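You operate a simulated robot arm through the tools that you are given. There is no shell and no other tool. Be economical: measure what you need, move in short steps, check, and stop when the job is done.

Carry out the task below with a simulated two-armed robot. There is one attempt and no reset: what you move stays moved.

TASK
Slide the sensor to the green mark, set the speed to 60% and run track and bowl till it lights.
Fine: leave both running; let no tab be thrown out.

It is judged by the outcome, as a careful person would: the job done as asked, and still so three seconds after it is handed in. It fails if anything else is knocked over, pushed out of place, dropped, spilled or broken.

THE ROBOT
Two 7-joint arms with fingered hands on one trunk, on a base that drives. Base frame: it is fixed to the floor where the robot stands at the start and does not move with it; the origin is under the middle of the robot, x ahead of it, y to its left, z up. Units: m, rad, N and s.
The left shoulder is at the start at [0.075, 0.125, 1.142], the right one opposite. With the tool pointing down near the work surface each hand reaches from about 0.1 to 0.78 m from the robot's upright axis, wherever it stands, measured 20 degrees to its own side. Places, roughly: air jet knob [0.5, -0.3, 1.3]; arch latch [0.4, 0.1, 1.1]; black bowl toggle [0.4, 0, 0.9]; blue tab (5x3x2 cm) [0.4, -0.3, 1.1]; blue track toggle [0.4, -0.1, 0.9]; flap catch [1, 0.2, 1.1]; gate valve lever [0.3, -0.2, 0.9]; green lift toggle [1.3, 0.5, 0.8]; speed knob [0.4, 0, 1]; track end stop [0.4, -0.3, 1.1]; track sensor [0.4, 0, 1.1]; width knob [0.4, -0.2, 1.1]. Payload 3.6 kg a hand.
Tool frame (each hand has its own): the origin (TCP) lies between the finger pads and is the grasp point; the fingertips stand 0.03 m ahead of it; z points along the fingers, y is the line along which they close. Largest opening 0.104 m; the body of the gripper starts 0.035 m behind the TCP. The gripper is a hand of 4 fingers: y runs from the thumb to the fingers, the wrist lies at [-0.015, -0.104, -0.178] in the tool frame, and closing takes about 1.5 s.
Orientation is told as [roll, pitch, yaw] about the base's x, y, z axes, in that order, counted from this pose: with the fingers straight down and the wrist toward the robot, the tool's x, y and z point along [0, 1, 0], [1, 0, 0] and [0, 0, -1] of the base frame.

THE INTERFACE
- The arms move only by the tool servo_tool. It takes "left_rows", "right_rows" or both (then of equal length, played together; a hand with none holds still); each is a list of rows, each a list of 2 entries, a list of its own where there are three numbers: the shift along the tool's x, y, z in m, then the turn, a rotation vector about the tool's x, y, z in rad. In form: [[[tx, ty, tz], [ax, ay, az]], ...]. A call has 1 to 12 rows; each row shifts and turns the commanded pose from where the row before left it, along the tool's axes as they then stand. "left_grip" and "right_grip" are, for a hand that has rows, the closure in counts, from 0 (fully open) to 255 (shut), set as the call begins (left out, the last holds). Each row takes 0.2 s and may step no farther than 0.05 m and 0.15 rad from the row before; otherwise, or with a gripper value out of range, the whole call is refused. A pose out of reach is approached as far as the arm can. The call stops where the force on the tool passes 40 N (or 10 N more than at its start, if that is more) or the arm is blocked; 0.2 s more then pass. The fingers move at their own pace (about 0.072 m/s each) and stop on an object; they squeeze with about 26 N. The grip force told is the motor's: it shows also when the fingers shut on nothing. Time passes only in rows, and 0.2 s behind the last, so rows that do not move let the fingers close. The reply holds the time, the measured pose of the TCP, the force on the tool along the base axes, the opening and the grip force, in the units named above and with some noise, with the torque about the TCP (base axes, N m) and any sound that the robot's microphone picked up.
- Cameras (640 x 400 px; columns grow to the right, rows downward): "scene" is now at [0.2024, -0.0213, 1.2953]; the picture's right is [-0.20, -0.98, 0.00], its down [-0.41, 0.09, -0.91] and it looks along [0.89, -0.18, -0.42] (base axes); focal length 214 px, centre (320, 200). "left" rides on the left gripper at [-0.061, -0.092, -0.13] in its tool frame; the picture's right is [-0.81, -0.28, 0.52], its down [0.53, -0.71, 0.46] and it looks along [0.24, 0.64, 0.72] (tool axes); focal length 275 px, centre (320, 200). "right" rides on the right gripper at [0.061, -0.092, -0.13] in its tool frame; the picture's right is [-0.81, 0.27, -0.52], its down [-0.53, -0.71, 0.46] and it looks along [-0.24, 0.65, 0.72] (tool axes); focal length 275 px, centre (320, 200).
- capture(camera): a new picture of that camera. No time passes.
- slide_trunk(by): slides the trunk up (or, below 0, down) by that many m; the arms and the scene camera ride with it, the base frame stays. It gives what a move gives, with no picture.
- steer(legs): drives the robot by 1 to 6 legs, each [ahead, left, turn to the left] in m, m and rad, along the robot's own axes; the way and the turn of a leg run together, so that a leg with both is an arc; at most 1.5 m and 3.142 rad a leg. The arms and the cameras ride along, it lands a little off, and it stops where it bumps. It gives what a move gives.
- set_grasp(shape, hand): the hand has 4 fingers and takes this shape, open, in about a second: jaw (thumb against the fingers, like two jaws); tri (thumb and two fingers); tip (a fingertip pinch); poke (one finger out to press); point (the index stretched); flat (the hand flat); cup (the hand cupped); fist (a fist). The gripper value then closes the fingers along that shape, each until it touches; the sizes above hold for jaw. It gives what a move gives, with no picture.
- head_to(pan, tilt): turns the head with the scene camera to pan (to the left, within 1.396 rad either way) and tilt (down, from -0.506 to 1.204), counted from straight ahead of the robot. It gives what a move gives.
- locate(camera, pixels): for up to 12 pixels [column, row] of the newest picture of that camera ("zoom" is the newest enlarged one), the place [x, y, z] in the base frame of the surface seen there, good to about 0.002 m, but the place of the scene camera against the robot may be out by one fixed shift of up to 0.012 m in any direction. No time passes.
- inspect(camera, box): a new picture of the part [left, top, right, bottom] of that camera's present view, enlarged. No time passes.
- finish_job(): hands the job in; it is judged then, once.

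Work in short steps. Measure before you move; look again where a grasp or a placing could have gone wrong, and mend it. You have 80 turns and 70 pictures in all, those below and enlarged ones among them. Open the grippers and draw the arms clear of the work before you hand the job in, unless the task says otherwise; then end with one line.

The tools are called after "Request:" by a JSON object that holds its "op" and its "data". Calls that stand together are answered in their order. servo_tool: Moves the arms, as the interface text tells. Its arguments: {"type":"object","properties":{"left_rows":{"type":"array","items":{"type":"array"}},"left_grip":{"type":"number"},"right_rows":{"type":"array","items":{"type":"array"}},"right_grip":{"type":"number"}},"required":[]} The other tools are called the same way: slide_trunk (by) slides the trunk up or down; set_grasp (shape, hand) gives the hand a shape; steer (legs) drives the base; head_to (pan, tilt) turns the head that bears the scene camera; capture (camera) takes a picture; locate (camera, pixels) gives the place of the surface under pixels of a picture; inspect (camera, box) takes an enlarged picture of a part of a camera's view; finish_job () hands the job in.

At the start:

```text
t: 0.0
left_eef_pos: [0.4024, 0.1186, 1.331]
left_tool_rot: [0.0, -0.001, 0.002]
left_wrist_force: [0.4, -0.2, 0.5]
left_ft_torque: [-0.03, 0.0, -0.04]
left_gripper_width: 0.1036
left_finger_force: 0.1
left_shape: jaw
right_eef_pos: [0.3796, -0.1794, 1.355]
right_tool_rot: [-0.002, 0.002, 0.001]
right_wrist_force: [0.6, 0.7, 0.0]
right_ft_torque: [0.01, -0.01, 0.02]
right_gripper_width: 0.1035
right_finger_force: 0.0
right_shape: jaw
trunk travel left (down, up): [-0.375, 0.161]
robot x, y, heading: [0.0001, 0.0021, -0.006]
head pan, tilt: [-0.204, 0.436]
```

scene: 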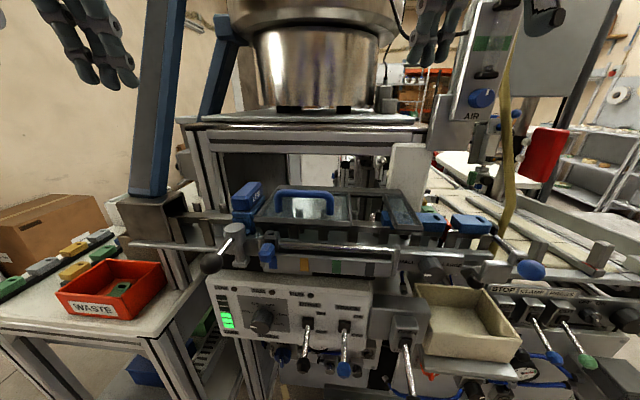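
right: 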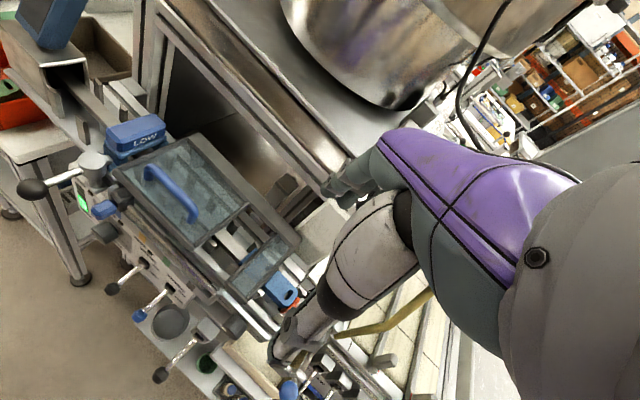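
left: 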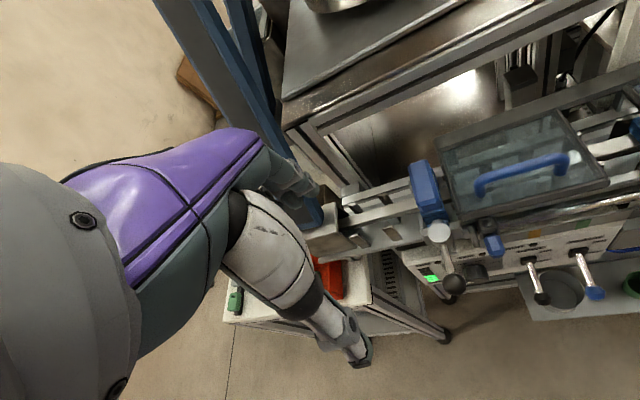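

The panel with the speed knob and toggles is around (300,320) in the scene. I take enlarged views of the panel and of the sensor rail.

Request:
{"op": "inspect", "data": {"camera": "scene", "box": [200, 270, 440, 400]}}

Request:
{"op": "inspect", "data": {"camera": "scene", "box": [190, 170, 510, 290]}}

```text
2.67 times, centred on (320, 335) of scene
```

zoom: 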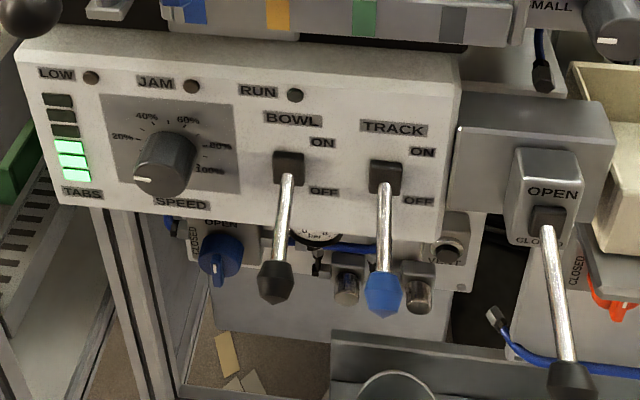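

```text
2.00 times, centred on (350, 230) of scene
```

zoom: 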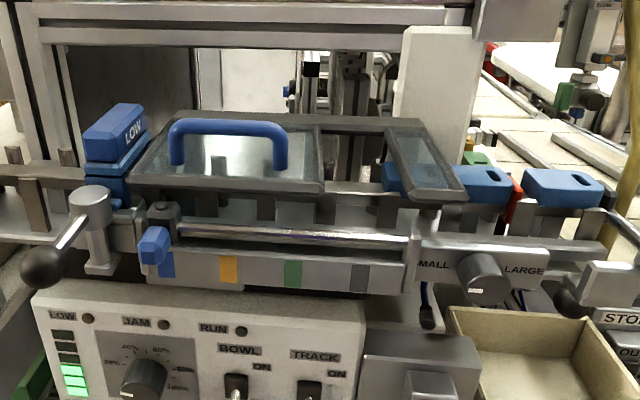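

The zoom shows the sensor carriage (blue tab at zoom 155,245) at the blue mark, and the green mark at zoom (292,273). I locate these, then inspect the track end and the air jet.

Request:
{"op": "locate", "data": {"camera": "zoom", "pixels": [[155, 245], [165, 215], [167, 268], [228, 270], [292, 273], [358, 278], [300, 235], [102, 205], [42, 268], [143, 377], [485, 275], [190, 232]]}}

Request:
{"op": "inspect", "data": {"camera": "scene", "box": [400, 190, 640, 340]}}

Request:
{"op": "inspect", "data": {"camera": "scene", "box": [220, 210, 340, 285]}}

Request:
{"op": "inspect", "data": {"camera": "scene", "box": [210, 275, 380, 381]}}

```text
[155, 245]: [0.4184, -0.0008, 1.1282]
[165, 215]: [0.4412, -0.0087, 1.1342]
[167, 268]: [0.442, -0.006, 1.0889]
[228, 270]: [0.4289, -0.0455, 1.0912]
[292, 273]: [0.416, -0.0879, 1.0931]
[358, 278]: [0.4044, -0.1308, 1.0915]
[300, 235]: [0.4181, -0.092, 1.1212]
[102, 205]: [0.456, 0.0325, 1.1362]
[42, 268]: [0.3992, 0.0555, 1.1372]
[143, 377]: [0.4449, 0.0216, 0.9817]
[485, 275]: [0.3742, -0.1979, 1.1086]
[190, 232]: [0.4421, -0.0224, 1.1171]
```

```text
2.67 times, centred on (520, 265) of scene
```

zoom: 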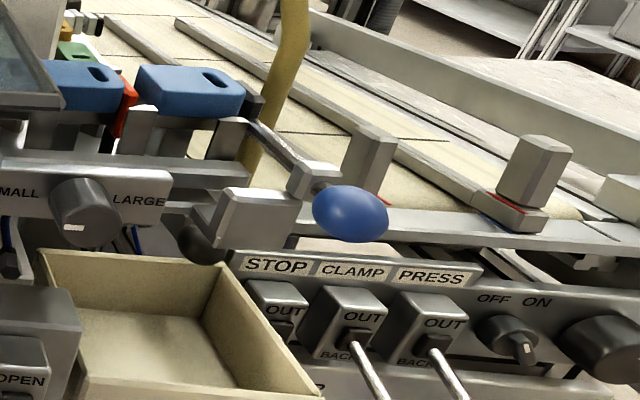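

```text
5.33 times, centred on (280, 248) of scene
```

zoom: 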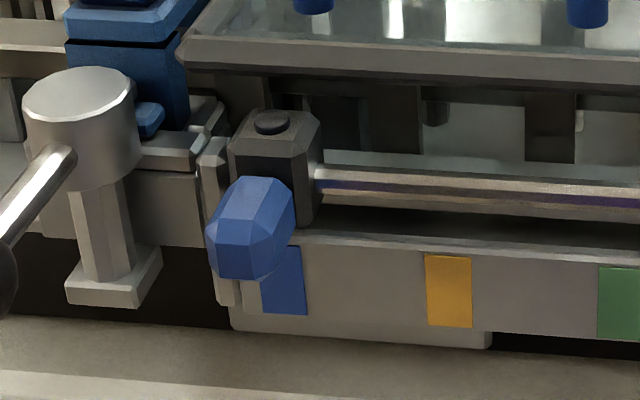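

```text
3.76 times, centred on (295, 328) of scene
```

zoom: 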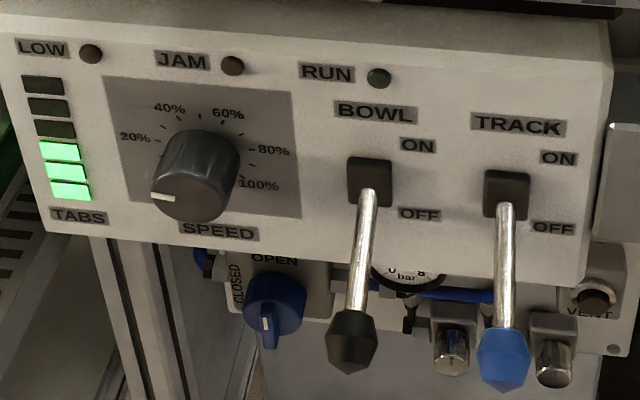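

The speed pointer sits at the low-left end (zoom 160,197), 60% lies at (228,118), both toggles are OFF. I locate panel points on this zoom to get the panel plane, knob and levers.

Request:
{"op": "locate", "data": {"camera": "zoom", "pixels": [[160, 197], [190, 180], [215, 150], [125, 95], [280, 200], [280, 105], [350, 348], [368, 190], [500, 360], [506, 205], [450, 100], [560, 250]]}}

Request:
{"op": "capture", "data": {"camera": "left"}}

```text
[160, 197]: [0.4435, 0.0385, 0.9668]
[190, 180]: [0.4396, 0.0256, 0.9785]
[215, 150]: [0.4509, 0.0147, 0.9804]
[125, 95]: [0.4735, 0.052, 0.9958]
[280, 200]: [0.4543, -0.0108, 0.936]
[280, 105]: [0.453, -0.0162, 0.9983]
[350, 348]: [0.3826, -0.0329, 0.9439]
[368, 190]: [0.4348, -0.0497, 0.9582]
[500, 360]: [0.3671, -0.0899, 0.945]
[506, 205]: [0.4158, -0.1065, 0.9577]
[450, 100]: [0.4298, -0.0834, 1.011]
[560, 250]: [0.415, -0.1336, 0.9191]
```

```text
61 pictures are left
```

left: 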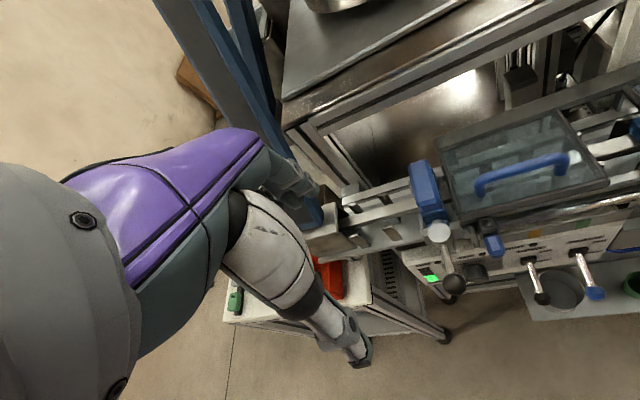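

The panel is vertical with inward normal about [0.957,-0.288,0]; the knob face stands 2.5 cm out and the lever tips 6 cm. I back off slightly so that the left hand can point horizontally at the panel.

Request:
{"op": "steer", "data": {"legs": [[-0.15, 0, 0]]}}

```text
t: 1.4
left_eef_pos: [0.2494, 0.1178, 1.3312]
left_tool_rot: [-0.002, -0.002, -0.002]
left_wrist_force: [-0.6, -0.4, -0.4]
left_ft_torque: [-0.01, 0.03, 0.02]
left_gripper_width: 0.1036
left_finger_force: 0.0
left_shape: jaw
right_eef_pos: [0.2255, -0.1803, 1.355]
right_tool_rot: [-0.002, 0.0, -0.004]
right_wrist_force: [-0.6, -0.7, -0.8]
right_ft_torque: [-0.01, -0.01, -0.01]
right_gripper_width: 0.1038
right_finger_force: 0.1
right_shape: jaw
trunk travel left (down, up): [-0.375, 0.161]
robot x, y, heading: [-0.1534, 0.0025, -0.005]
head pan, tilt: [-0.204, 0.436]
```

Base moved back 0.153 m. Now I yaw the left hand by -0.29 and pitch it toward pointing ahead.

Request:
{"op": "servo_tool", "data": {"left_rows": [[[0, 0, 0], [0, 0, 0.146]], [[0, 0, 0], [0, 0, 0.146]], [[0, 0, 0], [-0.1428, 0, 0]], [[0, 0, 0], [-0.1428, 0, 0]], [[0, 0, 0], [-0.1428, 0, 0]], [[0, 0, 0], [-0.1428, 0, 0]], [[0, 0, 0], [-0.1428, 0, 0]], [[0, 0, 0], [-0.1428, 0, 0]], [[0, 0, 0], [-0.1428, 0, 0]], [[0, 0, 0], [-0.1428, 0, 0]], [[0, 0, 0], [-0.1428, 0, 0]], [[0, 0, 0], [-0.1428, 0, 0]]]}}

```text
t: 4.0
left_eef_pos: [0.2902, 0.1173, 1.3725]
left_tool_rot: [-0.01, -1.427, -0.284]
left_wrist_force: [0.2, -0.5, -0.3]
left_ft_torque: [0.0, -0.01, 0.0]
left_gripper_width: 0.1038
left_finger_force: 0.1
left_shape: jaw
left hand out of reach, approached as far as the arm can: row 9, 10, 11, 12
right_eef_pos: [0.2283, -0.179, 1.3552]
right_tool_rot: [0.0, 0.0, -0.003]
right_wrist_force: [0.6, 0.4, -0.1]
right_ft_torque: [0.0, 0.04, -0.03]
right_gripper_width: 0.1036
right_finger_force: 0.0
right_shape: jaw
trunk travel left (down, up): [-0.375, 0.161]
robot x, y, heading: [-0.1552, 0.0024, -0.005]
head pan, tilt: [-0.204, 0.436]
```

The hand is almost level; I finish the pitch and move it to a standoff in front of the sensor handle (~[0.303,0.034,1.13]).

Request:
{"op": "servo_tool", "data": {"left_rows": [[[0, 0, 0], [-0.143, 0, 0]], [[-0.0108, -0.033, 0.0126], [0, 0, 0]], [[-0.0108, -0.033, 0.0126], [0, 0, 0]], [[-0.0108, -0.033, 0.0126], [0, 0, 0]], [[-0.0108, -0.033, 0.0126], [0, 0, 0]], [[-0.0108, -0.033, 0.0126], [0, 0, 0]], [[-0.0108, -0.033, 0.0126], [0, 0, 0]]]}}

Request:
{"op": "capture", "data": {"camera": "left"}}

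Request:
{"op": "capture", "data": {"camera": "scene"}}

```text
t: 5.6
left_eef_pos: [0.2895, 0.1178, 1.3735]
left_tool_rot: [-0.011, -1.428, -0.285]
left_wrist_force: [0.6, 0.6, -0.1]
left_ft_torque: [0.05, -0.03, 0.04]
left_gripper_width: 0.1037
left_finger_force: 0.1
left_shape: jaw
left hand out of reach, approached as far as the arm can: row 1, 2, 3, 4, 5, 6, 7
right_eef_pos: [0.2273, -0.1794, 1.3546]
right_tool_rot: [0.0, -0.001, -0.002]
right_wrist_force: [-0.1, 0.9, 0.7]
right_ft_torque: [-0.03, -0.02, 0.04]
right_gripper_width: 0.1038
right_finger_force: 0.0
right_shape: jaw
trunk travel left (down, up): [-0.375, 0.161]
robot x, y, heading: [-0.1563, 0.002, -0.0]
head pan, tilt: [-0.204, 0.436]
```

```text
60 pictures are left
```

left: 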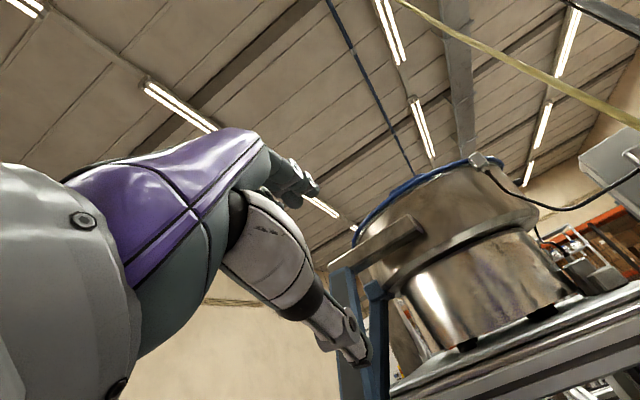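

```text
59 pictures are left
```

scene: 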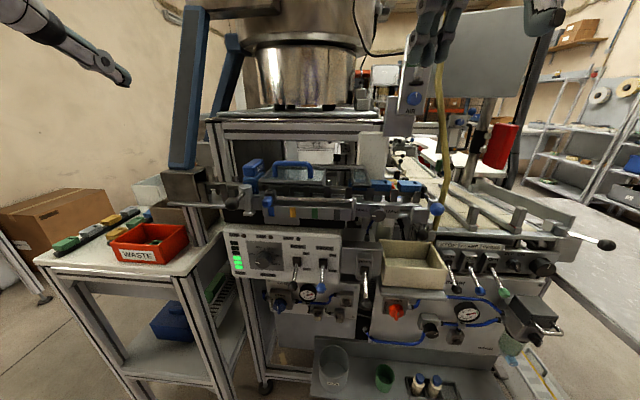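

The arm stalled at its reach limit near the body. I test whether a small shift forward and down works.

Request:
{"op": "servo_tool", "data": {"left_rows": [[[0, -0.02, 0.02], [0, 0, 0]], [[0, -0.02, 0.02], [0, 0, 0]]]}}

```text
t: 6.2
left_eef_pos: [0.2896, 0.1178, 1.3735]
left_tool_rot: [-0.01, -1.429, -0.285]
left_wrist_force: [-0.2, -0.2, -0.2]
left_ft_torque: [0.0, 0.0, 0.03]
left_gripper_width: 0.1038
left_finger_force: 0.2
left_shape: jaw
left hand out of reach, approached as far as the arm can: row 1, 2
right_eef_pos: [0.2257, -0.1793, 1.3557]
right_tool_rot: [-0.001, -0.001, -0.003]
right_wrist_force: [-1.3, -0.2, -0.2]
right_ft_torque: [0.03, 0.01, -0.02]
right_gripper_width: 0.1034
right_finger_force: 0.0
right_shape: jaw
trunk travel left (down, up): [-0.375, 0.161]
robot x, y, heading: [-0.1542, 0.0023, -0.002]
head pan, tilt: [-0.204, 0.436]
```

It is stuck, probably at a wrist limit. I pitch back and see where the commanded pose stands.

Request:
{"op": "servo_tool", "data": {"left_rows": [[[0, 0, 0], [0.143, 0, 0]], [[0, 0, 0], [0.143, 0, 0]], [[0, 0, 0], [0.143, 0, 0]], [[0, 0, 0], [0.143, 0, 0]]]}}

```text
t: 7.2
left_eef_pos: [0.2897, 0.1191, 1.3745]
left_tool_rot: [-0.004, -0.852, -0.292]
left_wrist_force: [1.4, -0.8, 0.1]
left_ft_torque: [-0.03, -0.01, -0.02]
left_gripper_width: 0.1039
left_finger_force: 0.1
left_shape: jaw
right_eef_pos: [0.227, -0.1809, 1.3553]
right_tool_rot: [0.001, -0.002, -0.003]
right_wrist_force: [0.6, 0.4, 0.0]
right_ft_torque: [0.05, 0.0, -0.03]
right_gripper_width: 0.1038
right_finger_force: 0.1
right_shape: jaw
trunk travel left (down, up): [-0.375, 0.161]
robot x, y, heading: [-0.1522, 0.0005, -0.005]
head pan, tilt: [-0.204, 0.436]
```

The commanded pose follows the reached one. I move the hand down and toward the sensor with this inclination, then try pitching there.

Request:
{"op": "servo_tool", "data": {"left_rows": [[[-0.0151, -0.0244, 0.0329], [0, 0, 0]], [[-0.0151, -0.0244, 0.0329], [0, 0, 0]], [[-0.0151, -0.0244, 0.0329], [0, 0, 0]], [[-0.0151, -0.0244, 0.0329], [0, 0, 0]], [[-0.0151, -0.0244, 0.0329], [0, 0, 0]], [[0, 0, 0], [-0.143, 0, 0]], [[0, 0, 0], [-0.143, 0, 0]], [[0, 0, 0], [-0.143, 0, 0]], [[0, 0, 0], [-0.143, 0, 0]], [[0, 0, 0], [-0.143, 0, 0]]]}}

Request:
{"op": "capture", "data": {"camera": "scene"}}

```text
t: 9.4
left_eef_pos: [0.3321, 0.0343, 1.1878]
left_tool_rot: [0.018, -0.934, -0.321]
left_wrist_force: [-0.2, 0.4, 0.0]
left_ft_torque: [0.0, 0.01, 0.03]
left_gripper_width: 0.1038
left_finger_force: 0.0
left_shape: jaw
left hand out of reach, approached as far as the arm can: row 4, 5, 6, 7, 8, 9, 10
right_eef_pos: [0.2261, -0.1792, 1.3539]
right_tool_rot: [0.0, 0.001, -0.003]
right_wrist_force: [0.3, 0.7, -0.1]
right_ft_torque: [0.0, 0.02, 0.01]
right_gripper_width: 0.1039
right_finger_force: 0.2
right_shape: jaw
trunk travel left (down, up): [-0.375, 0.161]
robot x, y, heading: [-0.1508, -0.001, -0.001]
head pan, tilt: [-0.204, 0.436]
```

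```text
58 pictures are left
```

scene: 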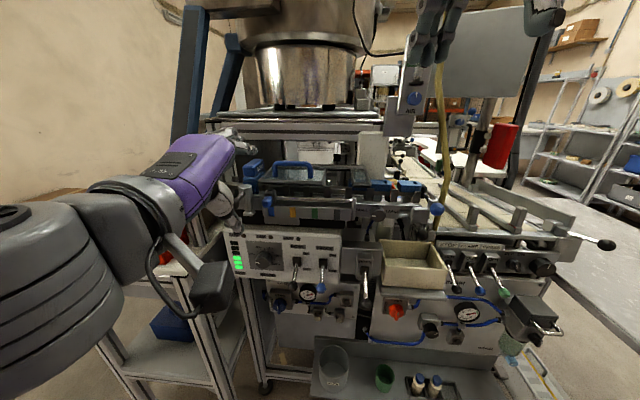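

The pitch limit depends on height relative to the shoulder, so I back off 0.2 m and lower the trunk 0.3 m.

Request:
{"op": "steer", "data": {"legs": [[-0.2, 0, 0]]}}

Request:
{"op": "slide_trunk", "data": {"by": -0.3}}

Request:
{"op": "head_to", "data": {"pan": -0.1, "tilt": 0.1}}

Request:
{"op": "capture", "data": {"camera": "scene"}}

```text
t: 11.0
left_eef_pos: [0.1336, 0.0347, 1.1886]
left_tool_rot: [0.02, -0.933, -0.32]
left_wrist_force: [0.3, 0.1, -0.8]
left_ft_torque: [0.0, -0.01, -0.01]
left_gripper_width: 0.1036
left_finger_force: 0.1
left_shape: jaw
right_eef_pos: [0.028, -0.1802, 1.3547]
right_tool_rot: [-0.001, 0.0, -0.003]
right_wrist_force: [0.1, 0.3, 0.1]
right_ft_torque: [0.04, -0.03, -0.02]
right_gripper_width: 0.1037
right_finger_force: 0.0
right_shape: jaw
trunk travel left (down, up): [-0.375, 0.161]
robot x, y, heading: [-0.3516, -0.0002, 0.0]
head pan, tilt: [-0.204, 0.436]
```

```text
t: 14.0
left_eef_pos: [0.2024, 0.0358, 0.7685]
left_tool_rot: [-0.089, -0.67, -0.24]
left_wrist_force: [0.7, 0.0, -0.1]
left_ft_torque: [0.02, 0.04, 0.03]
left_gripper_width: 0.1038
left_finger_force: 0.0
left_shape: jaw
right_eef_pos: [0.0277, -0.1805, 1.0549]
right_tool_rot: [0.0, -0.001, -0.004]
right_wrist_force: [-0.2, 0.2, -0.5]
right_ft_torque: [0.04, -0.03, -0.03]
right_gripper_width: 0.1037
right_finger_force: 0.0
right_shape: jaw
trunk travel left (down, up): [-0.075, 0.461]
robot x, y, heading: [-0.3528, -0.0009, -0.005]
head pan, tilt: [-0.204, 0.436]
```

```text
t: 14.8
left_eef_pos: [0.2034, 0.0348, 0.7679]
left_tool_rot: [-0.089, -0.668, -0.24]
left_wrist_force: [-0.7, -0.2, -0.3]
left_ft_torque: [-0.01, 0.02, 0.0]
left_gripper_width: 0.1038
left_finger_force: 0.1
left_shape: jaw
right_eef_pos: [0.0282, -0.1788, 1.0549]
right_tool_rot: [0.0, -0.001, -0.004]
right_wrist_force: [-0.3, -0.6, 0.2]
right_ft_torque: [-0.01, 0.0, 0.03]
right_gripper_width: 0.1036
right_finger_force: 0.0
right_shape: jaw
trunk travel left (down, up): [-0.075, 0.461]
robot x, y, heading: [-0.3511, 0.0044, -0.001]
head pan, tilt: [-0.099, 0.099]
```

```text
57 pictures are left
```

scene: 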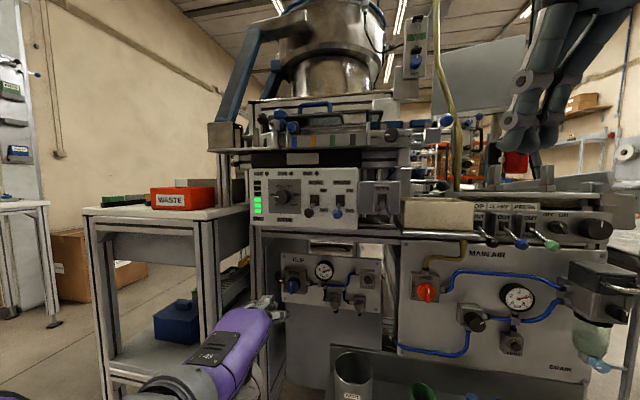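

Clear view now. I raise the left hand to sensor height (+0.36 m) and begin pitching it level.

Request:
{"op": "servo_tool", "data": {"left_rows": [[[0, 0.0248, -0.0313], [0, 0, 0]], [[0, 0.0248, -0.0313], [0, 0, 0]], [[0, 0.0248, -0.0313], [0, 0, 0]], [[0, 0.0248, -0.0313], [0, 0, 0]], [[0, 0.0248, -0.0313], [0, 0, 0]], [[0, 0.0248, -0.0313], [0, 0, 0]], [[0, 0.0248, -0.0313], [0, 0, 0]], [[0, 0.0248, -0.0313], [0, 0, 0]], [[0, 0.0248, -0.0313], [0, 0, 0]], [[0, 0, 0], [-0.14, 0, 0]], [[0, 0, 0], [-0.14, 0, 0]], [[0, 0, 0], [-0.14, 0, 0]]]}}

Request:
{"op": "servo_tool", "data": {"left_rows": [[[0, 0, 0], [-0.12, 0, 0]], [[0, 0, 0], [-0.12, 0, 0]], [[0, 0, 0], [-0.12, 0, 0]], [[0, 0, 0], [-0.12, 0, 0]]]}}

Request:
{"op": "capture", "data": {"camera": "scene"}}

```text
t: 17.4
left_eef_pos: [0.2121, 0.0588, 1.1268]
left_tool_rot: [-0.148, -1.09, -0.164]
left_wrist_force: [0.9, 0.0, -0.3]
left_ft_torque: [0.03, -0.01, -0.01]
left_gripper_width: 0.1039
left_finger_force: 0.1
left_shape: jaw
right_eef_pos: [0.0282, -0.1787, 1.0547]
right_tool_rot: [0.0, 0.0, -0.002]
right_wrist_force: [0.7, 0.8, -0.3]
right_ft_torque: [0.0, -0.01, 0.02]
right_gripper_width: 0.1036
right_finger_force: 0.0
right_shape: jaw
trunk travel left (down, up): [-0.075, 0.461]
robot x, y, heading: [-0.3509, 0.004, -0.001]
head pan, tilt: [-0.099, 0.099]
```

```text
t: 18.4
left_eef_pos: [0.2101, 0.0587, 1.1255]
left_tool_rot: [-0.366, -1.38, 0.064]
left_wrist_force: [-0.8, -0.7, 0.5]
left_ft_torque: [-0.01, -0.01, 0.01]
left_gripper_width: 0.1038
left_finger_force: 0.1
left_shape: jaw
left hand out of reach, approached as far as the arm can: row 3, 4
right_eef_pos: [0.0281, -0.178, 1.0549]
right_tool_rot: [0.0, 0.001, -0.004]
right_wrist_force: [-0.1, -0.1, 0.2]
right_ft_torque: [-0.02, 0.01, -0.02]
right_gripper_width: 0.1036
right_finger_force: 0.0
right_shape: jaw
trunk travel left (down, up): [-0.075, 0.461]
robot x, y, heading: [-0.3541, 0.0012, -0.008]
head pan, tilt: [-0.099, 0.099]
```

```text
56 pictures are left
```

scene: 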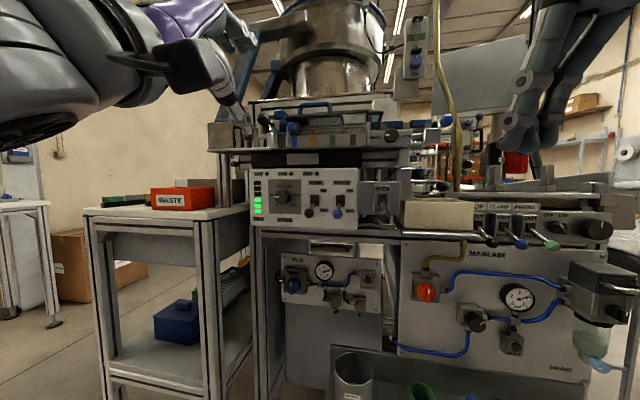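

The tool now points about along [0.94,-0.30,-0.18] with closing axis vertical, good for the handle. I drive 0.10 m ahead and 0.03 right, then inspect.

Request:
{"op": "steer", "data": {"legs": [[0.1, -0.03, 0]]}}

Request:
{"op": "inspect", "data": {"camera": "scene", "box": [220, 60, 420, 185]}}

```text
t: 19.6
left_eef_pos: [0.3117, 0.0272, 1.1256]
left_tool_rot: [-0.366, -1.377, 0.062]
left_wrist_force: [0.8, 0.3, 0.4]
left_ft_torque: [0.04, -0.01, -0.03]
left_gripper_width: 0.1035
left_finger_force: 0.1
left_shape: jaw
right_eef_pos: [0.1295, -0.2084, 1.0547]
right_tool_rot: [0.0, 0.0, -0.005]
right_wrist_force: [0.4, 0.3, -0.1]
right_ft_torque: [0.02, 0.03, 0.0]
right_gripper_width: 0.1037
right_finger_force: 0.1
right_shape: jaw
trunk travel left (down, up): [-0.075, 0.461]
robot x, y, heading: [-0.2527, -0.0318, -0.008]
head pan, tilt: [-0.099, 0.099]
```

```text
3.20 times, centred on (320, 122) of scene
```

zoom: 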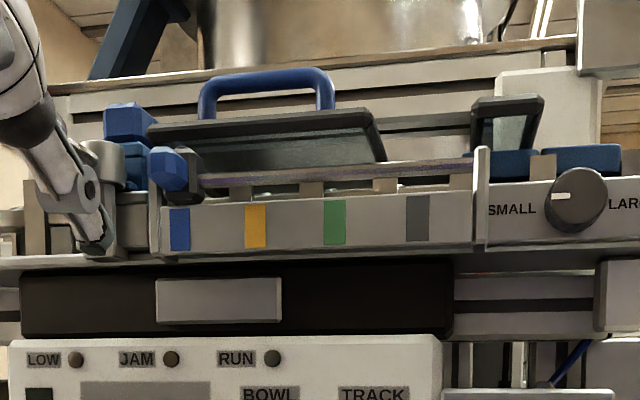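

I see the handle (zoom 168,170), marks, and a fingertip around (95,240). I locate them to calibrate the camera against the hand.

Request:
{"op": "locate", "data": {"camera": "zoom", "pixels": [[168, 170], [160, 150], [160, 190], [152, 170], [187, 172], [180, 230], [256, 226], [335, 222], [418, 218], [92, 190], [97, 245], [60, 215]]}}

Request:
{"op": "inspect", "data": {"camera": "scene", "box": [130, 40, 330, 165]}}

```text
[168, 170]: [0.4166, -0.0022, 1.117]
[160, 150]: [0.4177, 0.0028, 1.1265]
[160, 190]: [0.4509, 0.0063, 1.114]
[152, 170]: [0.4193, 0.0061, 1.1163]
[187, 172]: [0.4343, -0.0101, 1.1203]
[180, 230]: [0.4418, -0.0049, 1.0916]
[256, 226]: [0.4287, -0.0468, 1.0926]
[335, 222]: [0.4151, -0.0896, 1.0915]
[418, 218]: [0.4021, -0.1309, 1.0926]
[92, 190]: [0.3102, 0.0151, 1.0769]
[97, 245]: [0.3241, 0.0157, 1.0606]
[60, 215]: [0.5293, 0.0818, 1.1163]
```

```text
3.20 times, centred on (230, 102) of scene
```

zoom: 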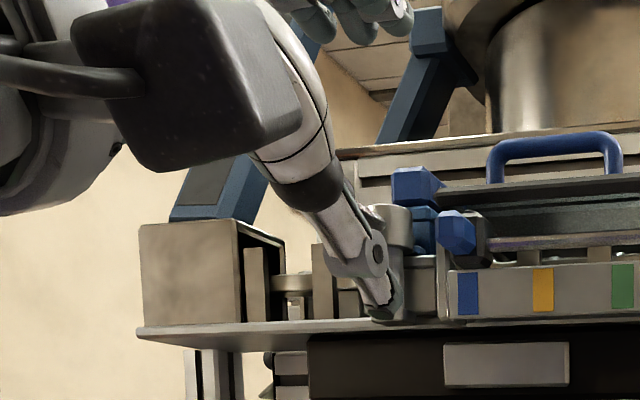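

The hand is already aligned laterally (s≈-0.116 vs handle -0.118). I advance about 6 cm first, then look.

Request:
{"op": "servo_tool", "data": {"left_rows": [[[0, 0.004, 0.02], [0, 0, 0]], [[0, 0.004, 0.02], [0, 0, 0]], [[0, 0.004, 0.02], [0, 0, 0]]]}}

Request:
{"op": "inspect", "data": {"camera": "scene", "box": [190, 60, 350, 160]}}

Request:
{"op": "capture", "data": {"camera": "left"}}

```text
t: 20.4
left_eef_pos: [0.3197, 0.0254, 1.1261]
left_tool_rot: [-0.367, -1.377, 0.065]
left_wrist_force: [0.3, -1.0, -0.5]
left_ft_torque: [0.01, -0.01, 0.0]
left_gripper_width: 0.1036
left_finger_force: 0.0
left_shape: jaw
left hand out of reach, approached as far as the arm can: row 1, 2, 3
right_eef_pos: [0.1289, -0.2097, 1.0558]
right_tool_rot: [0.001, -0.001, -0.004]
right_wrist_force: [0.8, 0.1, -0.2]
right_ft_torque: [-0.02, -0.01, 0.0]
right_gripper_width: 0.1036
right_finger_force: 0.1
right_shape: jaw
trunk travel left (down, up): [-0.075, 0.461]
robot x, y, heading: [-0.2506, -0.028, -0.006]
head pan, tilt: [-0.099, 0.099]
```

```text
4.00 times, centred on (270, 110) of scene
```

zoom: 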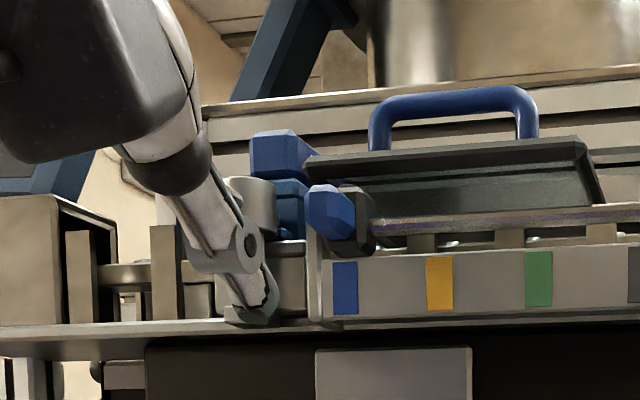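

```text
52 pictures are left
```

left: 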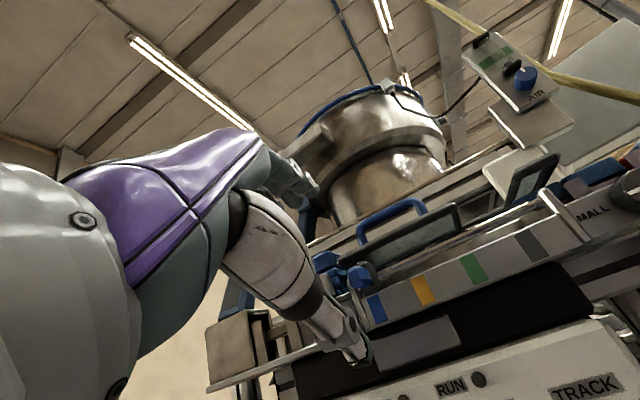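

Still at the wrist limit. I relax the pitch by 0.25 rad to give the arm room, then try a small advance.

Request:
{"op": "servo_tool", "data": {"left_rows": [[[0, 0, 0], [0.125, 0, 0]], [[0, 0, 0], [0.125, 0, 0]], [[0, 0.0084, 0.018], [0, 0, 0]], [[0, 0.0084, 0.018], [0, 0, 0]]]}}

```text
t: 21.4
left_eef_pos: [0.3583, 0.0133, 1.1247]
left_tool_rot: [-0.163, -1.137, -0.147]
left_wrist_force: [0.2, -0.6, -0.5]
left_ft_torque: [0.0, 0.0, 0.02]
left_gripper_width: 0.104
left_finger_force: 0.0
left_shape: jaw
right_eef_pos: [0.1277, -0.209, 1.0546]
right_tool_rot: [-0.001, 0.0, -0.004]
right_wrist_force: [0.1, -0.1, 0.0]
right_ft_torque: [-0.01, 0.02, 0.01]
right_gripper_width: 0.1037
right_finger_force: 0.2
right_shape: jaw
trunk travel left (down, up): [-0.075, 0.461]
robot x, y, heading: [-0.2492, -0.0277, -0.003]
head pan, tilt: [-0.099, 0.099]
```

That works. Before the final advance I check the lid edge and blue block positions against where the upper fingers will be (d≈0.436, z≈1.166).

Request:
{"op": "inspect", "data": {"camera": "scene", "box": [190, 60, 350, 160]}}

Request:
{"op": "locate", "data": {"camera": "zoom", "pixels": [[450, 160], [340, 165], [285, 150], [285, 200], [330, 210], [325, 188], [575, 150], [370, 230], [250, 195]]}}

```text
4.00 times, centred on (270, 110) of scene
```

zoom: 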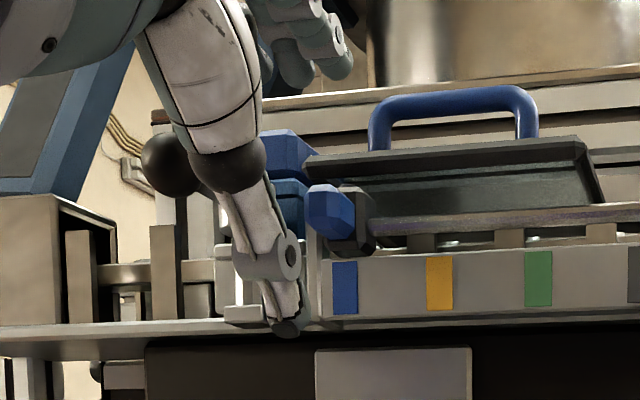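

```text
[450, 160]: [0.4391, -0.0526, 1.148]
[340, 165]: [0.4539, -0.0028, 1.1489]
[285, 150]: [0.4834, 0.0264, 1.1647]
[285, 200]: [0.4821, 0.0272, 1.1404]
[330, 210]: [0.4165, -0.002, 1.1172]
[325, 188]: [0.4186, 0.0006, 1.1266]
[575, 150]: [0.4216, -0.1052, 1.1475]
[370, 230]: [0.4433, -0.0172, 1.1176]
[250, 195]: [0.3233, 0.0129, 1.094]
```

The lid edge is at d≈0.435, z≈1.148, so I pre-close the hand to about 5 cm opening before going in.

Request:
{"op": "servo_tool", "data": {"left_grip": 125, "left_rows": [[[0, 0, 0], [0, 0, 0]], [[0, 0, 0], [0, 0, 0]], [[0, 0, 0], [0, 0, 0]], [[0, 0, 0], [0, 0, 0]], [[0, 0, 0], [0, 0, 0]]]}}

Request:
{"op": "inspect", "data": {"camera": "scene", "box": [190, 60, 350, 160]}}

```text
t: 22.6
left_eef_pos: [0.3587, 0.0123, 1.1254]
left_tool_rot: [-0.164, -1.135, -0.148]
left_wrist_force: [-0.3, -0.1, 0.9]
left_ft_torque: [0.0, -0.01, 0.01]
left_gripper_width: 0.0534
left_finger_force: 0.2
left_shape: jaw
right_eef_pos: [0.1272, -0.2093, 1.0548]
right_tool_rot: [0.0, 0.001, -0.004]
right_wrist_force: [-0.3, 0.1, -0.5]
right_ft_torque: [-0.01, -0.01, 0.0]
right_gripper_width: 0.1034
right_finger_force: 0.0
right_shape: jaw
trunk travel left (down, up): [-0.075, 0.461]
robot x, y, heading: [-0.2561, -0.0306, -0.005]
head pan, tilt: [-0.099, 0.099]
```

```text
4.00 times, centred on (270, 110) of scene
```

zoom: 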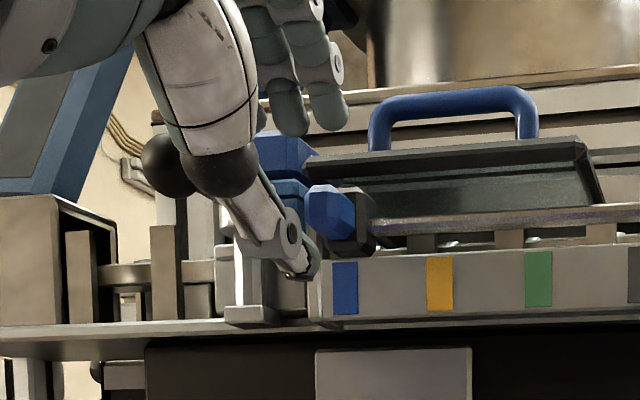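

I locate the thumb tip (305,268) and upper fingertips (292,125), (332,120) to calibrate.

Request:
{"op": "locate", "data": {"camera": "zoom", "pixels": [[305, 268], [314, 268], [292, 125], [332, 120], [345, 110], [268, 120], [328, 212]]}}

```text
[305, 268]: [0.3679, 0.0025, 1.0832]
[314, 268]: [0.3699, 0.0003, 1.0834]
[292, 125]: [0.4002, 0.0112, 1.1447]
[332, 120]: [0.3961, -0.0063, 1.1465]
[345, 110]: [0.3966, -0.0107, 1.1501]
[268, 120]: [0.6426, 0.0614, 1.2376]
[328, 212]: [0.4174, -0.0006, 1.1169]
```

Calibration is good to ~2 mm. The hand tilts too much for a sound grip under the lid, so I lower the trunk 0.07 m more (after backing 5 cm) to let it level out.

Request:
{"op": "steer", "data": {"legs": [[-0.06, 0, 0]]}}

Request:
{"op": "slide_trunk", "data": {"by": -0.07}}

Request:
{"op": "servo_tool", "data": {"left_rows": [[[0, 0.0228, -0.01], [0, 0, 0]], [[0, 0.0228, -0.01], [0, 0, 0]], [[0, 0.0228, -0.01], [0, 0, 0]], [[0, 0, 0], [-0.1, 0, 0]], [[0, 0, 0], [-0.1, 0, 0]], [[0, 0, 0], [-0.1, 0, 0]], [[0, 0, 0], [-0.1, 0, 0]]]}}

```text
t: 23.5
left_eef_pos: [0.2968, 0.0134, 1.127]
left_tool_rot: [-0.164, -1.135, -0.146]
left_wrist_force: [0.1, -0.2, 0.4]
left_ft_torque: [-0.03, -0.05, 0.02]
left_gripper_width: 0.0534
left_finger_force: 0.0
left_shape: jaw
right_eef_pos: [0.0678, -0.2095, 1.0557]
right_tool_rot: [-0.002, 0.001, -0.003]
right_wrist_force: [0.5, 0.5, -0.4]
right_ft_torque: [0.02, 0.0, -0.02]
right_gripper_width: 0.1038
right_finger_force: 0.1
right_shape: jaw
trunk travel left (down, up): [-0.075, 0.461]
robot x, y, heading: [-0.3108, -0.0303, -0.004]
head pan, tilt: [-0.099, 0.099]
```

```text
t: 24.6
left_eef_pos: [0.2979, 0.0137, 1.056]
left_tool_rot: [-0.165, -1.135, -0.145]
left_wrist_force: [-0.2, -0.3, -0.1]
left_ft_torque: [-0.02, 0.01, 0.01]
left_gripper_width: 0.0535
left_finger_force: 0.0
left_shape: jaw
right_eef_pos: [0.0682, -0.2093, 0.9854]
right_tool_rot: [0.0, 0.0, -0.002]
right_wrist_force: [-0.2, 0.3, -0.3]
right_ft_torque: [0.02, 0.03, 0.02]
right_gripper_width: 0.1037
right_finger_force: 0.0
right_shape: jaw
trunk travel left (down, up): [-0.005, 0.531]
robot x, y, heading: [-0.3123, -0.0316, -0.006]
head pan, tilt: [-0.099, 0.099]
```

```text
t: 26.2
left_eef_pos: [0.3027, 0.0183, 1.1288]
left_tool_rot: [-0.492, -1.422, 0.192]
left_wrist_force: [-0.2, 0.6, -0.3]
left_ft_torque: [0.01, -0.01, -0.02]
left_gripper_width: 0.0531
left_finger_force: 0.0
left_shape: jaw
left hand out of reach, approached as far as the arm can: row 7
right_eef_pos: [0.0694, -0.2085, 0.9852]
right_tool_rot: [0.0, -0.001, -0.004]
right_wrist_force: [-0.6, -0.4, 0.2]
right_ft_torque: [0.04, -0.02, -0.02]
right_gripper_width: 0.1037
right_finger_force: 0.0
right_shape: jaw
trunk travel left (down, up): [-0.005, 0.531]
robot x, y, heading: [-0.3114, -0.0254, -0.005]
head pan, tilt: [-0.099, 0.099]
```

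Now nearly level (7° down). I drive 7.5 cm ahead and 1 cm right, which should put the fingertips just in front of the handle.

Request:
{"op": "steer", "data": {"legs": [[0.075, -0.009, 0]]}}

Request:
{"op": "inspect", "data": {"camera": "scene", "box": [190, 30, 350, 130]}}

```text
t: 27.3
left_eef_pos: [0.3765, 0.0074, 1.1294]
left_tool_rot: [-0.486, -1.423, 0.186]
left_wrist_force: [-0.1, 0.1, -0.3]
left_ft_torque: [0.01, -0.02, -0.01]
left_gripper_width: 0.0533
left_finger_force: 0.1
left_shape: jaw
right_eef_pos: [0.1431, -0.2181, 0.9841]
right_tool_rot: [-0.001, -0.001, -0.004]
right_wrist_force: [1.4, 0.3, -0.4]
right_ft_torque: [0.01, 0.01, -0.01]
right_gripper_width: 0.1039
right_finger_force: 0.1
right_shape: jaw
trunk travel left (down, up): [-0.005, 0.531]
robot x, y, heading: [-0.2352, -0.0358, -0.002]
head pan, tilt: [-0.099, 0.099]
```

```text
4.00 times, centred on (270, 80) of scene
```

zoom: 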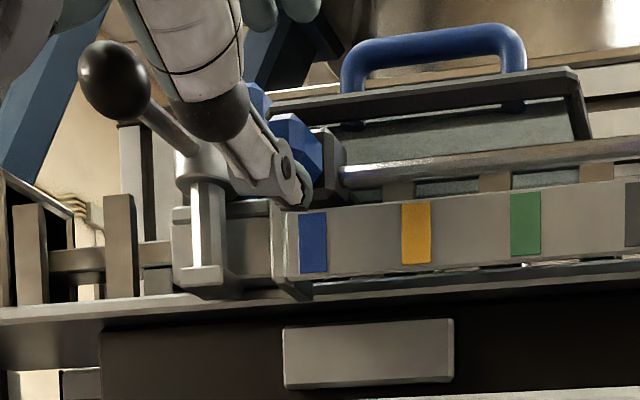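

The thumb tip (300,190) is just below the handle (298,148). I locate both.

Request:
{"op": "locate", "data": {"camera": "zoom", "pixels": [[303, 190], [295, 195], [300, 145], [318, 160], [280, 140], [330, 165], [312, 240]]}}

Request:
{"op": "inspect", "data": {"camera": "scene", "box": [220, 0, 320, 62]}}

```text
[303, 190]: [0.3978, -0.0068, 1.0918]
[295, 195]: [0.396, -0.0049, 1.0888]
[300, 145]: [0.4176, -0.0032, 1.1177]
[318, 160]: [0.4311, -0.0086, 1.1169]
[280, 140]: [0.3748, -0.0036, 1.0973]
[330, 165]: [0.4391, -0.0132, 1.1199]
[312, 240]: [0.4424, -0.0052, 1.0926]
```

```text
6.40 times, centred on (270, 31) of scene
```

zoom: 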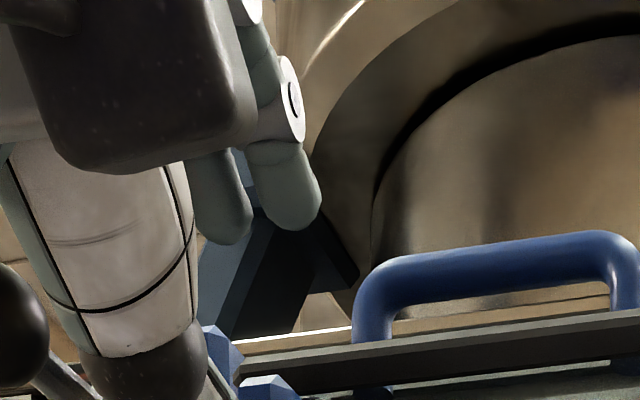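

Good alignment; I shift 6 mm left and advance 28 mm with the arm.

Request:
{"op": "servo_tool", "data": {"left_rows": [[[0.006, 0.0012, 0.009], [0, 0, 0]], [[0, 0.0012, 0.0095], [0, 0, 0]], [[0, 0.0012, 0.0095], [0, 0, 0]]]}}

Request:
{"op": "inspect", "data": {"camera": "scene", "box": [190, 30, 350, 130]}}

```text
t: 28.1
left_eef_pos: [0.3867, 0.0115, 1.1297]
left_tool_rot: [-0.478, -1.421, 0.178]
left_wrist_force: [-0.4, 0.8, -0.4]
left_ft_torque: [-0.02, 0.02, 0.01]
left_gripper_width: 0.0535
left_finger_force: 0.1
left_shape: jaw
left hand out of reach, approached as far as the arm can: row 2, 3
right_eef_pos: [0.1428, -0.2183, 0.986]
right_tool_rot: [0.0, 0.0, -0.003]
right_wrist_force: [-0.3, -0.5, 0.4]
right_ft_torque: [0.02, 0.02, -0.03]
right_gripper_width: 0.1035
right_finger_force: 0.0
right_shape: jaw
trunk travel left (down, up): [-0.005, 0.531]
robot x, y, heading: [-0.2358, -0.0387, -0.005]
head pan, tilt: [-0.099, 0.099]
```

```text
4.00 times, centred on (270, 80) of scene
```

zoom: 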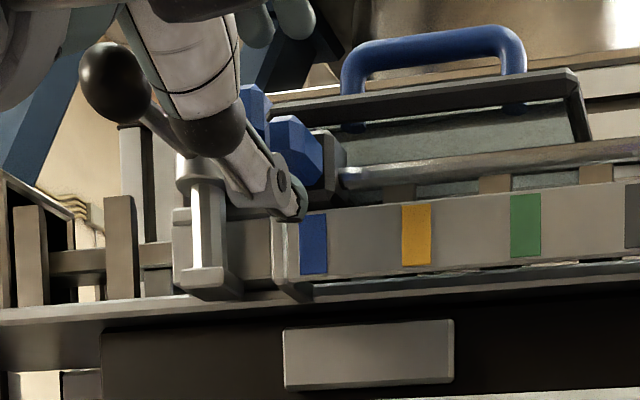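

I ease pitch by 0.07 and advance the remaining 19 mm with the arm.

Request:
{"op": "servo_tool", "data": {"left_rows": [[[0, 0, 0], [0.07, 0, 0]], [[0, 0.0022, 0.0095], [0, 0, 0]], [[0, 0.0022, 0.0095], [0, 0, 0]]]}}

Request:
{"op": "inspect", "data": {"camera": "scene", "box": [190, 30, 350, 130]}}

```text
t: 28.9
left_eef_pos: [0.4053, 0.0046, 1.1322]
left_tool_rot: [-0.334, -1.36, 0.033]
left_wrist_force: [-0.5, -0.5, 0.4]
left_ft_torque: [0.01, 0.02, -0.01]
left_gripper_width: 0.0533
left_finger_force: 0.0
left_shape: jaw
right_eef_pos: [0.1432, -0.2179, 0.9854]
right_tool_rot: [-0.002, 0.0, -0.002]
right_wrist_force: [0.1, -0.6, 0.7]
right_ft_torque: [0.02, 0.02, -0.01]
right_gripper_width: 0.1038
right_finger_force: 0.1
right_shape: jaw
trunk travel left (down, up): [-0.005, 0.531]
robot x, y, heading: [-0.2372, -0.0386, -0.001]
head pan, tilt: [-0.099, 0.099]
```

```text
4.00 times, centred on (270, 80) of scene
```

zoom: 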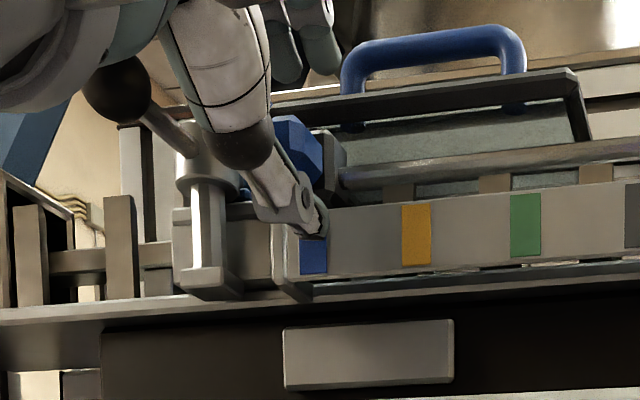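

Fingers straddle the handle. I lower 5 mm and close.

Request:
{"op": "servo_tool", "data": {"left_rows": [[[0, -0.005, 0], [0, 0, 0]]]}}

Request:
{"op": "servo_tool", "data": {"left_grip": 255, "left_rows": [[[0, 0, 0], [0, 0, 0]], [[0, 0, 0], [0, 0, 0]], [[0, 0, 0], [0, 0, 0]], [[0, 0, 0], [0, 0, 0]], [[0, 0, 0], [0, 0, 0]]]}}

Request:
{"op": "inspect", "data": {"camera": "scene", "box": [190, 30, 350, 130]}}

```text
t: 29.3
left_eef_pos: [0.4039, 0.004, 1.1266]
left_tool_rot: [-0.33, -1.361, 0.03]
left_wrist_force: [0.8, 0.5, -0.3]
left_ft_torque: [0.01, 0.03, -0.02]
left_gripper_width: 0.0534
left_finger_force: 0.1
left_shape: jaw
right_eef_pos: [0.1421, -0.2175, 0.9849]
right_tool_rot: [0.001, -0.001, -0.003]
right_wrist_force: [-0.5, 0.1, -0.3]
right_ft_torque: [0.03, -0.01, 0.03]
right_gripper_width: 0.1035
right_finger_force: 0.1
right_shape: jaw
trunk travel left (down, up): [-0.005, 0.531]
robot x, y, heading: [-0.2342, -0.0408, -0.002]
head pan, tilt: [-0.099, 0.099]
```

```text
t: 30.5
left_eef_pos: [0.4034, 0.0046, 1.1261]
left_tool_rot: [-0.332, -1.36, 0.029]
left_wrist_force: [-1.6, 0.2, -3.3]
left_ft_torque: [-0.02, -0.12, -0.01]
left_gripper_width: 0.0203
left_finger_force: 25.6
left_shape: jaw
right_eef_pos: [0.1441, -0.2179, 0.9854]
right_tool_rot: [-0.001, 0.0, -0.003]
right_wrist_force: [-1.3, 0.4, 0.5]
right_ft_torque: [0.01, 0.01, -0.01]
right_gripper_width: 0.1039
right_finger_force: 0.0
right_shape: jaw
trunk travel left (down, up): [-0.005, 0.531]
robot x, y, heading: [-0.2368, -0.0367, -0.01]
head pan, tilt: [-0.099, 0.099]
```

```text
4.00 times, centred on (270, 80) of scene
```

zoom: 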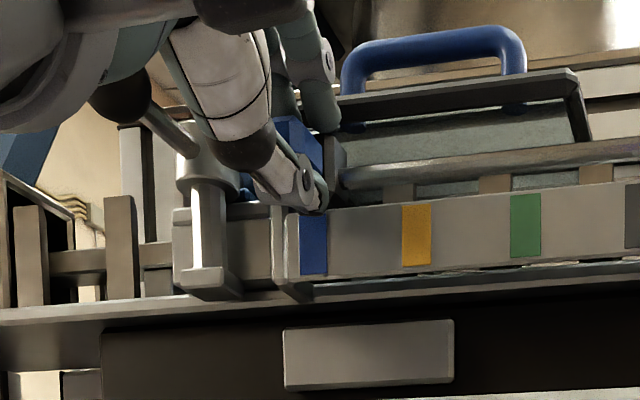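

Gripped (20 mm, 25.6 N). I slide 4 cm along the rail first.

Request:
{"op": "servo_tool", "data": {"left_rows": [[[-0.01, -0.0007, 0.0001], [0, 0, 0]], [[-0.01, -0.0007, 0.0001], [0, 0, 0]], [[-0.01, -0.0007, 0.0001], [0, 0, 0]], [[-0.01, -0.0007, 0.0001], [0, 0, 0]]]}}

Request:
{"op": "inspect", "data": {"camera": "scene", "box": [190, 30, 350, 130]}}

```text
t: 31.5
left_eef_pos: [0.3923, -0.0343, 1.1268]
left_tool_rot: [-0.332, -1.36, 0.029]
left_wrist_force: [-3.9, 1.7, -5.8]
left_ft_torque: [0.02, -0.01, 0.03]
left_gripper_width: 0.0203
left_finger_force: 25.5
left_shape: jaw
right_eef_pos: [0.1429, -0.2191, 0.9836]
right_tool_rot: [-0.001, -0.001, -0.004]
right_wrist_force: [0.0, 0.3, 0.5]
right_ft_torque: [0.0, 0.0, -0.02]
right_gripper_width: 0.1035
right_finger_force: 0.1
right_shape: jaw
trunk travel left (down, up): [-0.005, 0.531]
robot x, y, heading: [-0.2393, -0.0376, -0.0]
head pan, tilt: [-0.099, 0.099]
```

```text
4.00 times, centred on (270, 80) of scene
```

zoom: 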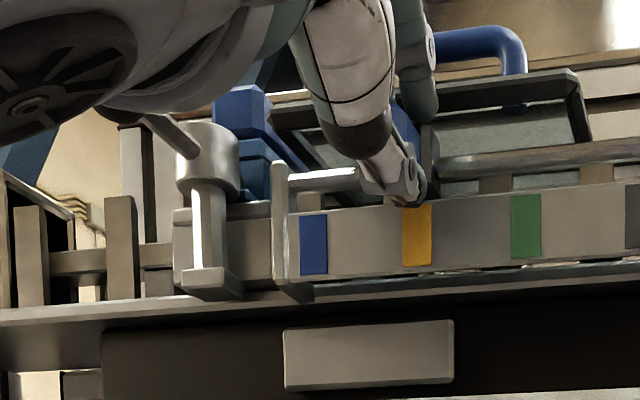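

The sensor is at the orange mark now. I slide on 42 mm and check.

Request:
{"op": "servo_tool", "data": {"left_rows": [[[-0.0105, -0.0007, 0.0001], [0, 0, 0]], [[-0.0105, -0.0007, 0.0001], [0, 0, 0]], [[-0.0105, -0.0007, 0.0001], [0, 0, 0]], [[-0.0105, -0.0007, 0.0001], [0, 0, 0]]]}}

Request:
{"op": "inspect", "data": {"camera": "scene", "box": [250, 40, 410, 140]}}

```text
t: 32.5
left_eef_pos: [0.3792, -0.0751, 1.1271]
left_tool_rot: [-0.331, -1.359, 0.03]
left_wrist_force: [-3.6, 1.0, -4.5]
left_ft_torque: [-0.01, -0.08, 0.0]
left_gripper_width: 0.0201
left_finger_force: 25.7
left_shape: jaw
right_eef_pos: [0.1424, -0.2173, 0.9854]
right_tool_rot: [0.0, -0.001, -0.003]
right_wrist_force: [0.6, 0.1, 0.4]
right_ft_torque: [-0.05, 0.02, -0.02]
right_gripper_width: 0.1037
right_finger_force: 0.0
right_shape: jaw
trunk travel left (down, up): [-0.005, 0.531]
robot x, y, heading: [-0.2348, -0.0378, -0.003]
head pan, tilt: [-0.099, 0.099]
```

```text
4.00 times, centred on (330, 90) of scene
```

zoom: 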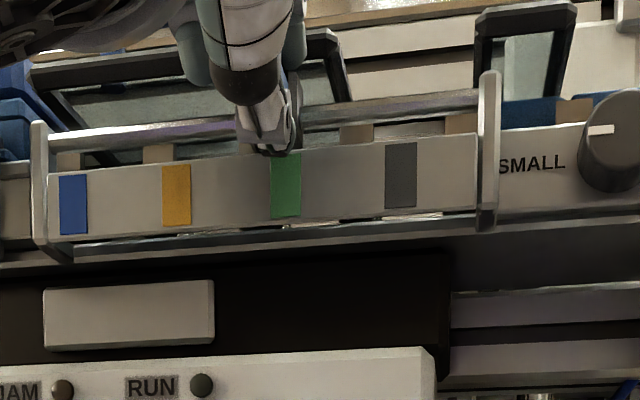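

It appears at green. I open moderately and withdraw to see the handle against the mark.

Request:
{"op": "servo_tool", "data": {"left_grip": 125, "left_rows": [[[0, 0, 0], [0, 0, 0]], [[0, 0, 0], [0, 0, 0]], [[0, 0, 0], [0, 0, 0]], [[0, 0, 0], [0, 0, 0]], [[0, -0.004, -0.02], [0, 0, 0]], [[0, -0.004, -0.02], [0, 0, 0]], [[0.01, -0.01, -0.02], [0, 0, 0]], [[0.01, -0.01, -0.02], [0, 0, 0]]]}}

Request:
{"op": "inspect", "data": {"camera": "scene", "box": [250, 40, 410, 140]}}

```text
t: 34.3
left_eef_pos: [0.3051, -0.0313, 1.1126]
left_tool_rot: [-0.333, -1.358, 0.03]
left_wrist_force: [0.1, 0.4, 0.4]
left_ft_torque: [0.01, 0.02, 0.0]
left_gripper_width: 0.0527
left_finger_force: 0.0
left_shape: jaw
right_eef_pos: [0.1431, -0.2183, 0.9857]
right_tool_rot: [0.001, 0.0, -0.002]
right_wrist_force: [-0.6, 0.0, 0.7]
right_ft_torque: [0.0, -0.04, 0.0]
right_gripper_width: 0.104
right_finger_force: 0.1
right_shape: jaw
trunk travel left (down, up): [-0.005, 0.531]
robot x, y, heading: [-0.2354, -0.0337, 0.0]
head pan, tilt: [-0.099, 0.099]
```

```text
4.00 times, centred on (330, 90) of scene
```

zoom: 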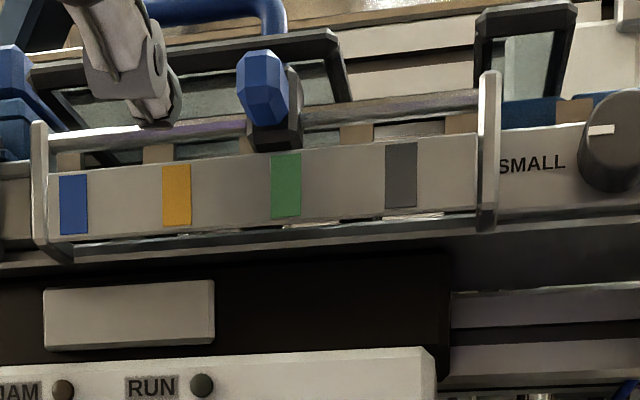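

I measure handle, carriage and mark.

Request:
{"op": "locate", "data": {"camera": "zoom", "pixels": [[262, 90], [245, 85], [283, 90], [252, 138], [299, 138], [275, 140], [272, 190], [286, 188], [300, 188], [62, 210], [74, 210], [86, 210]]}}

```text
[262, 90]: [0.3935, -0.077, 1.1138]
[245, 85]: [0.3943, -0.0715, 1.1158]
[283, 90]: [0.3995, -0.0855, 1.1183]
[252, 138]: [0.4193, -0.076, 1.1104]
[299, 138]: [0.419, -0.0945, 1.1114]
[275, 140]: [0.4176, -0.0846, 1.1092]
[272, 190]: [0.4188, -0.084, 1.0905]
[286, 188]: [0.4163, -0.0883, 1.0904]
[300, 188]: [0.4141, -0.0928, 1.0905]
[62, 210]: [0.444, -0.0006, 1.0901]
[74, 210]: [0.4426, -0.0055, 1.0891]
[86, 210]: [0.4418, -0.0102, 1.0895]
```

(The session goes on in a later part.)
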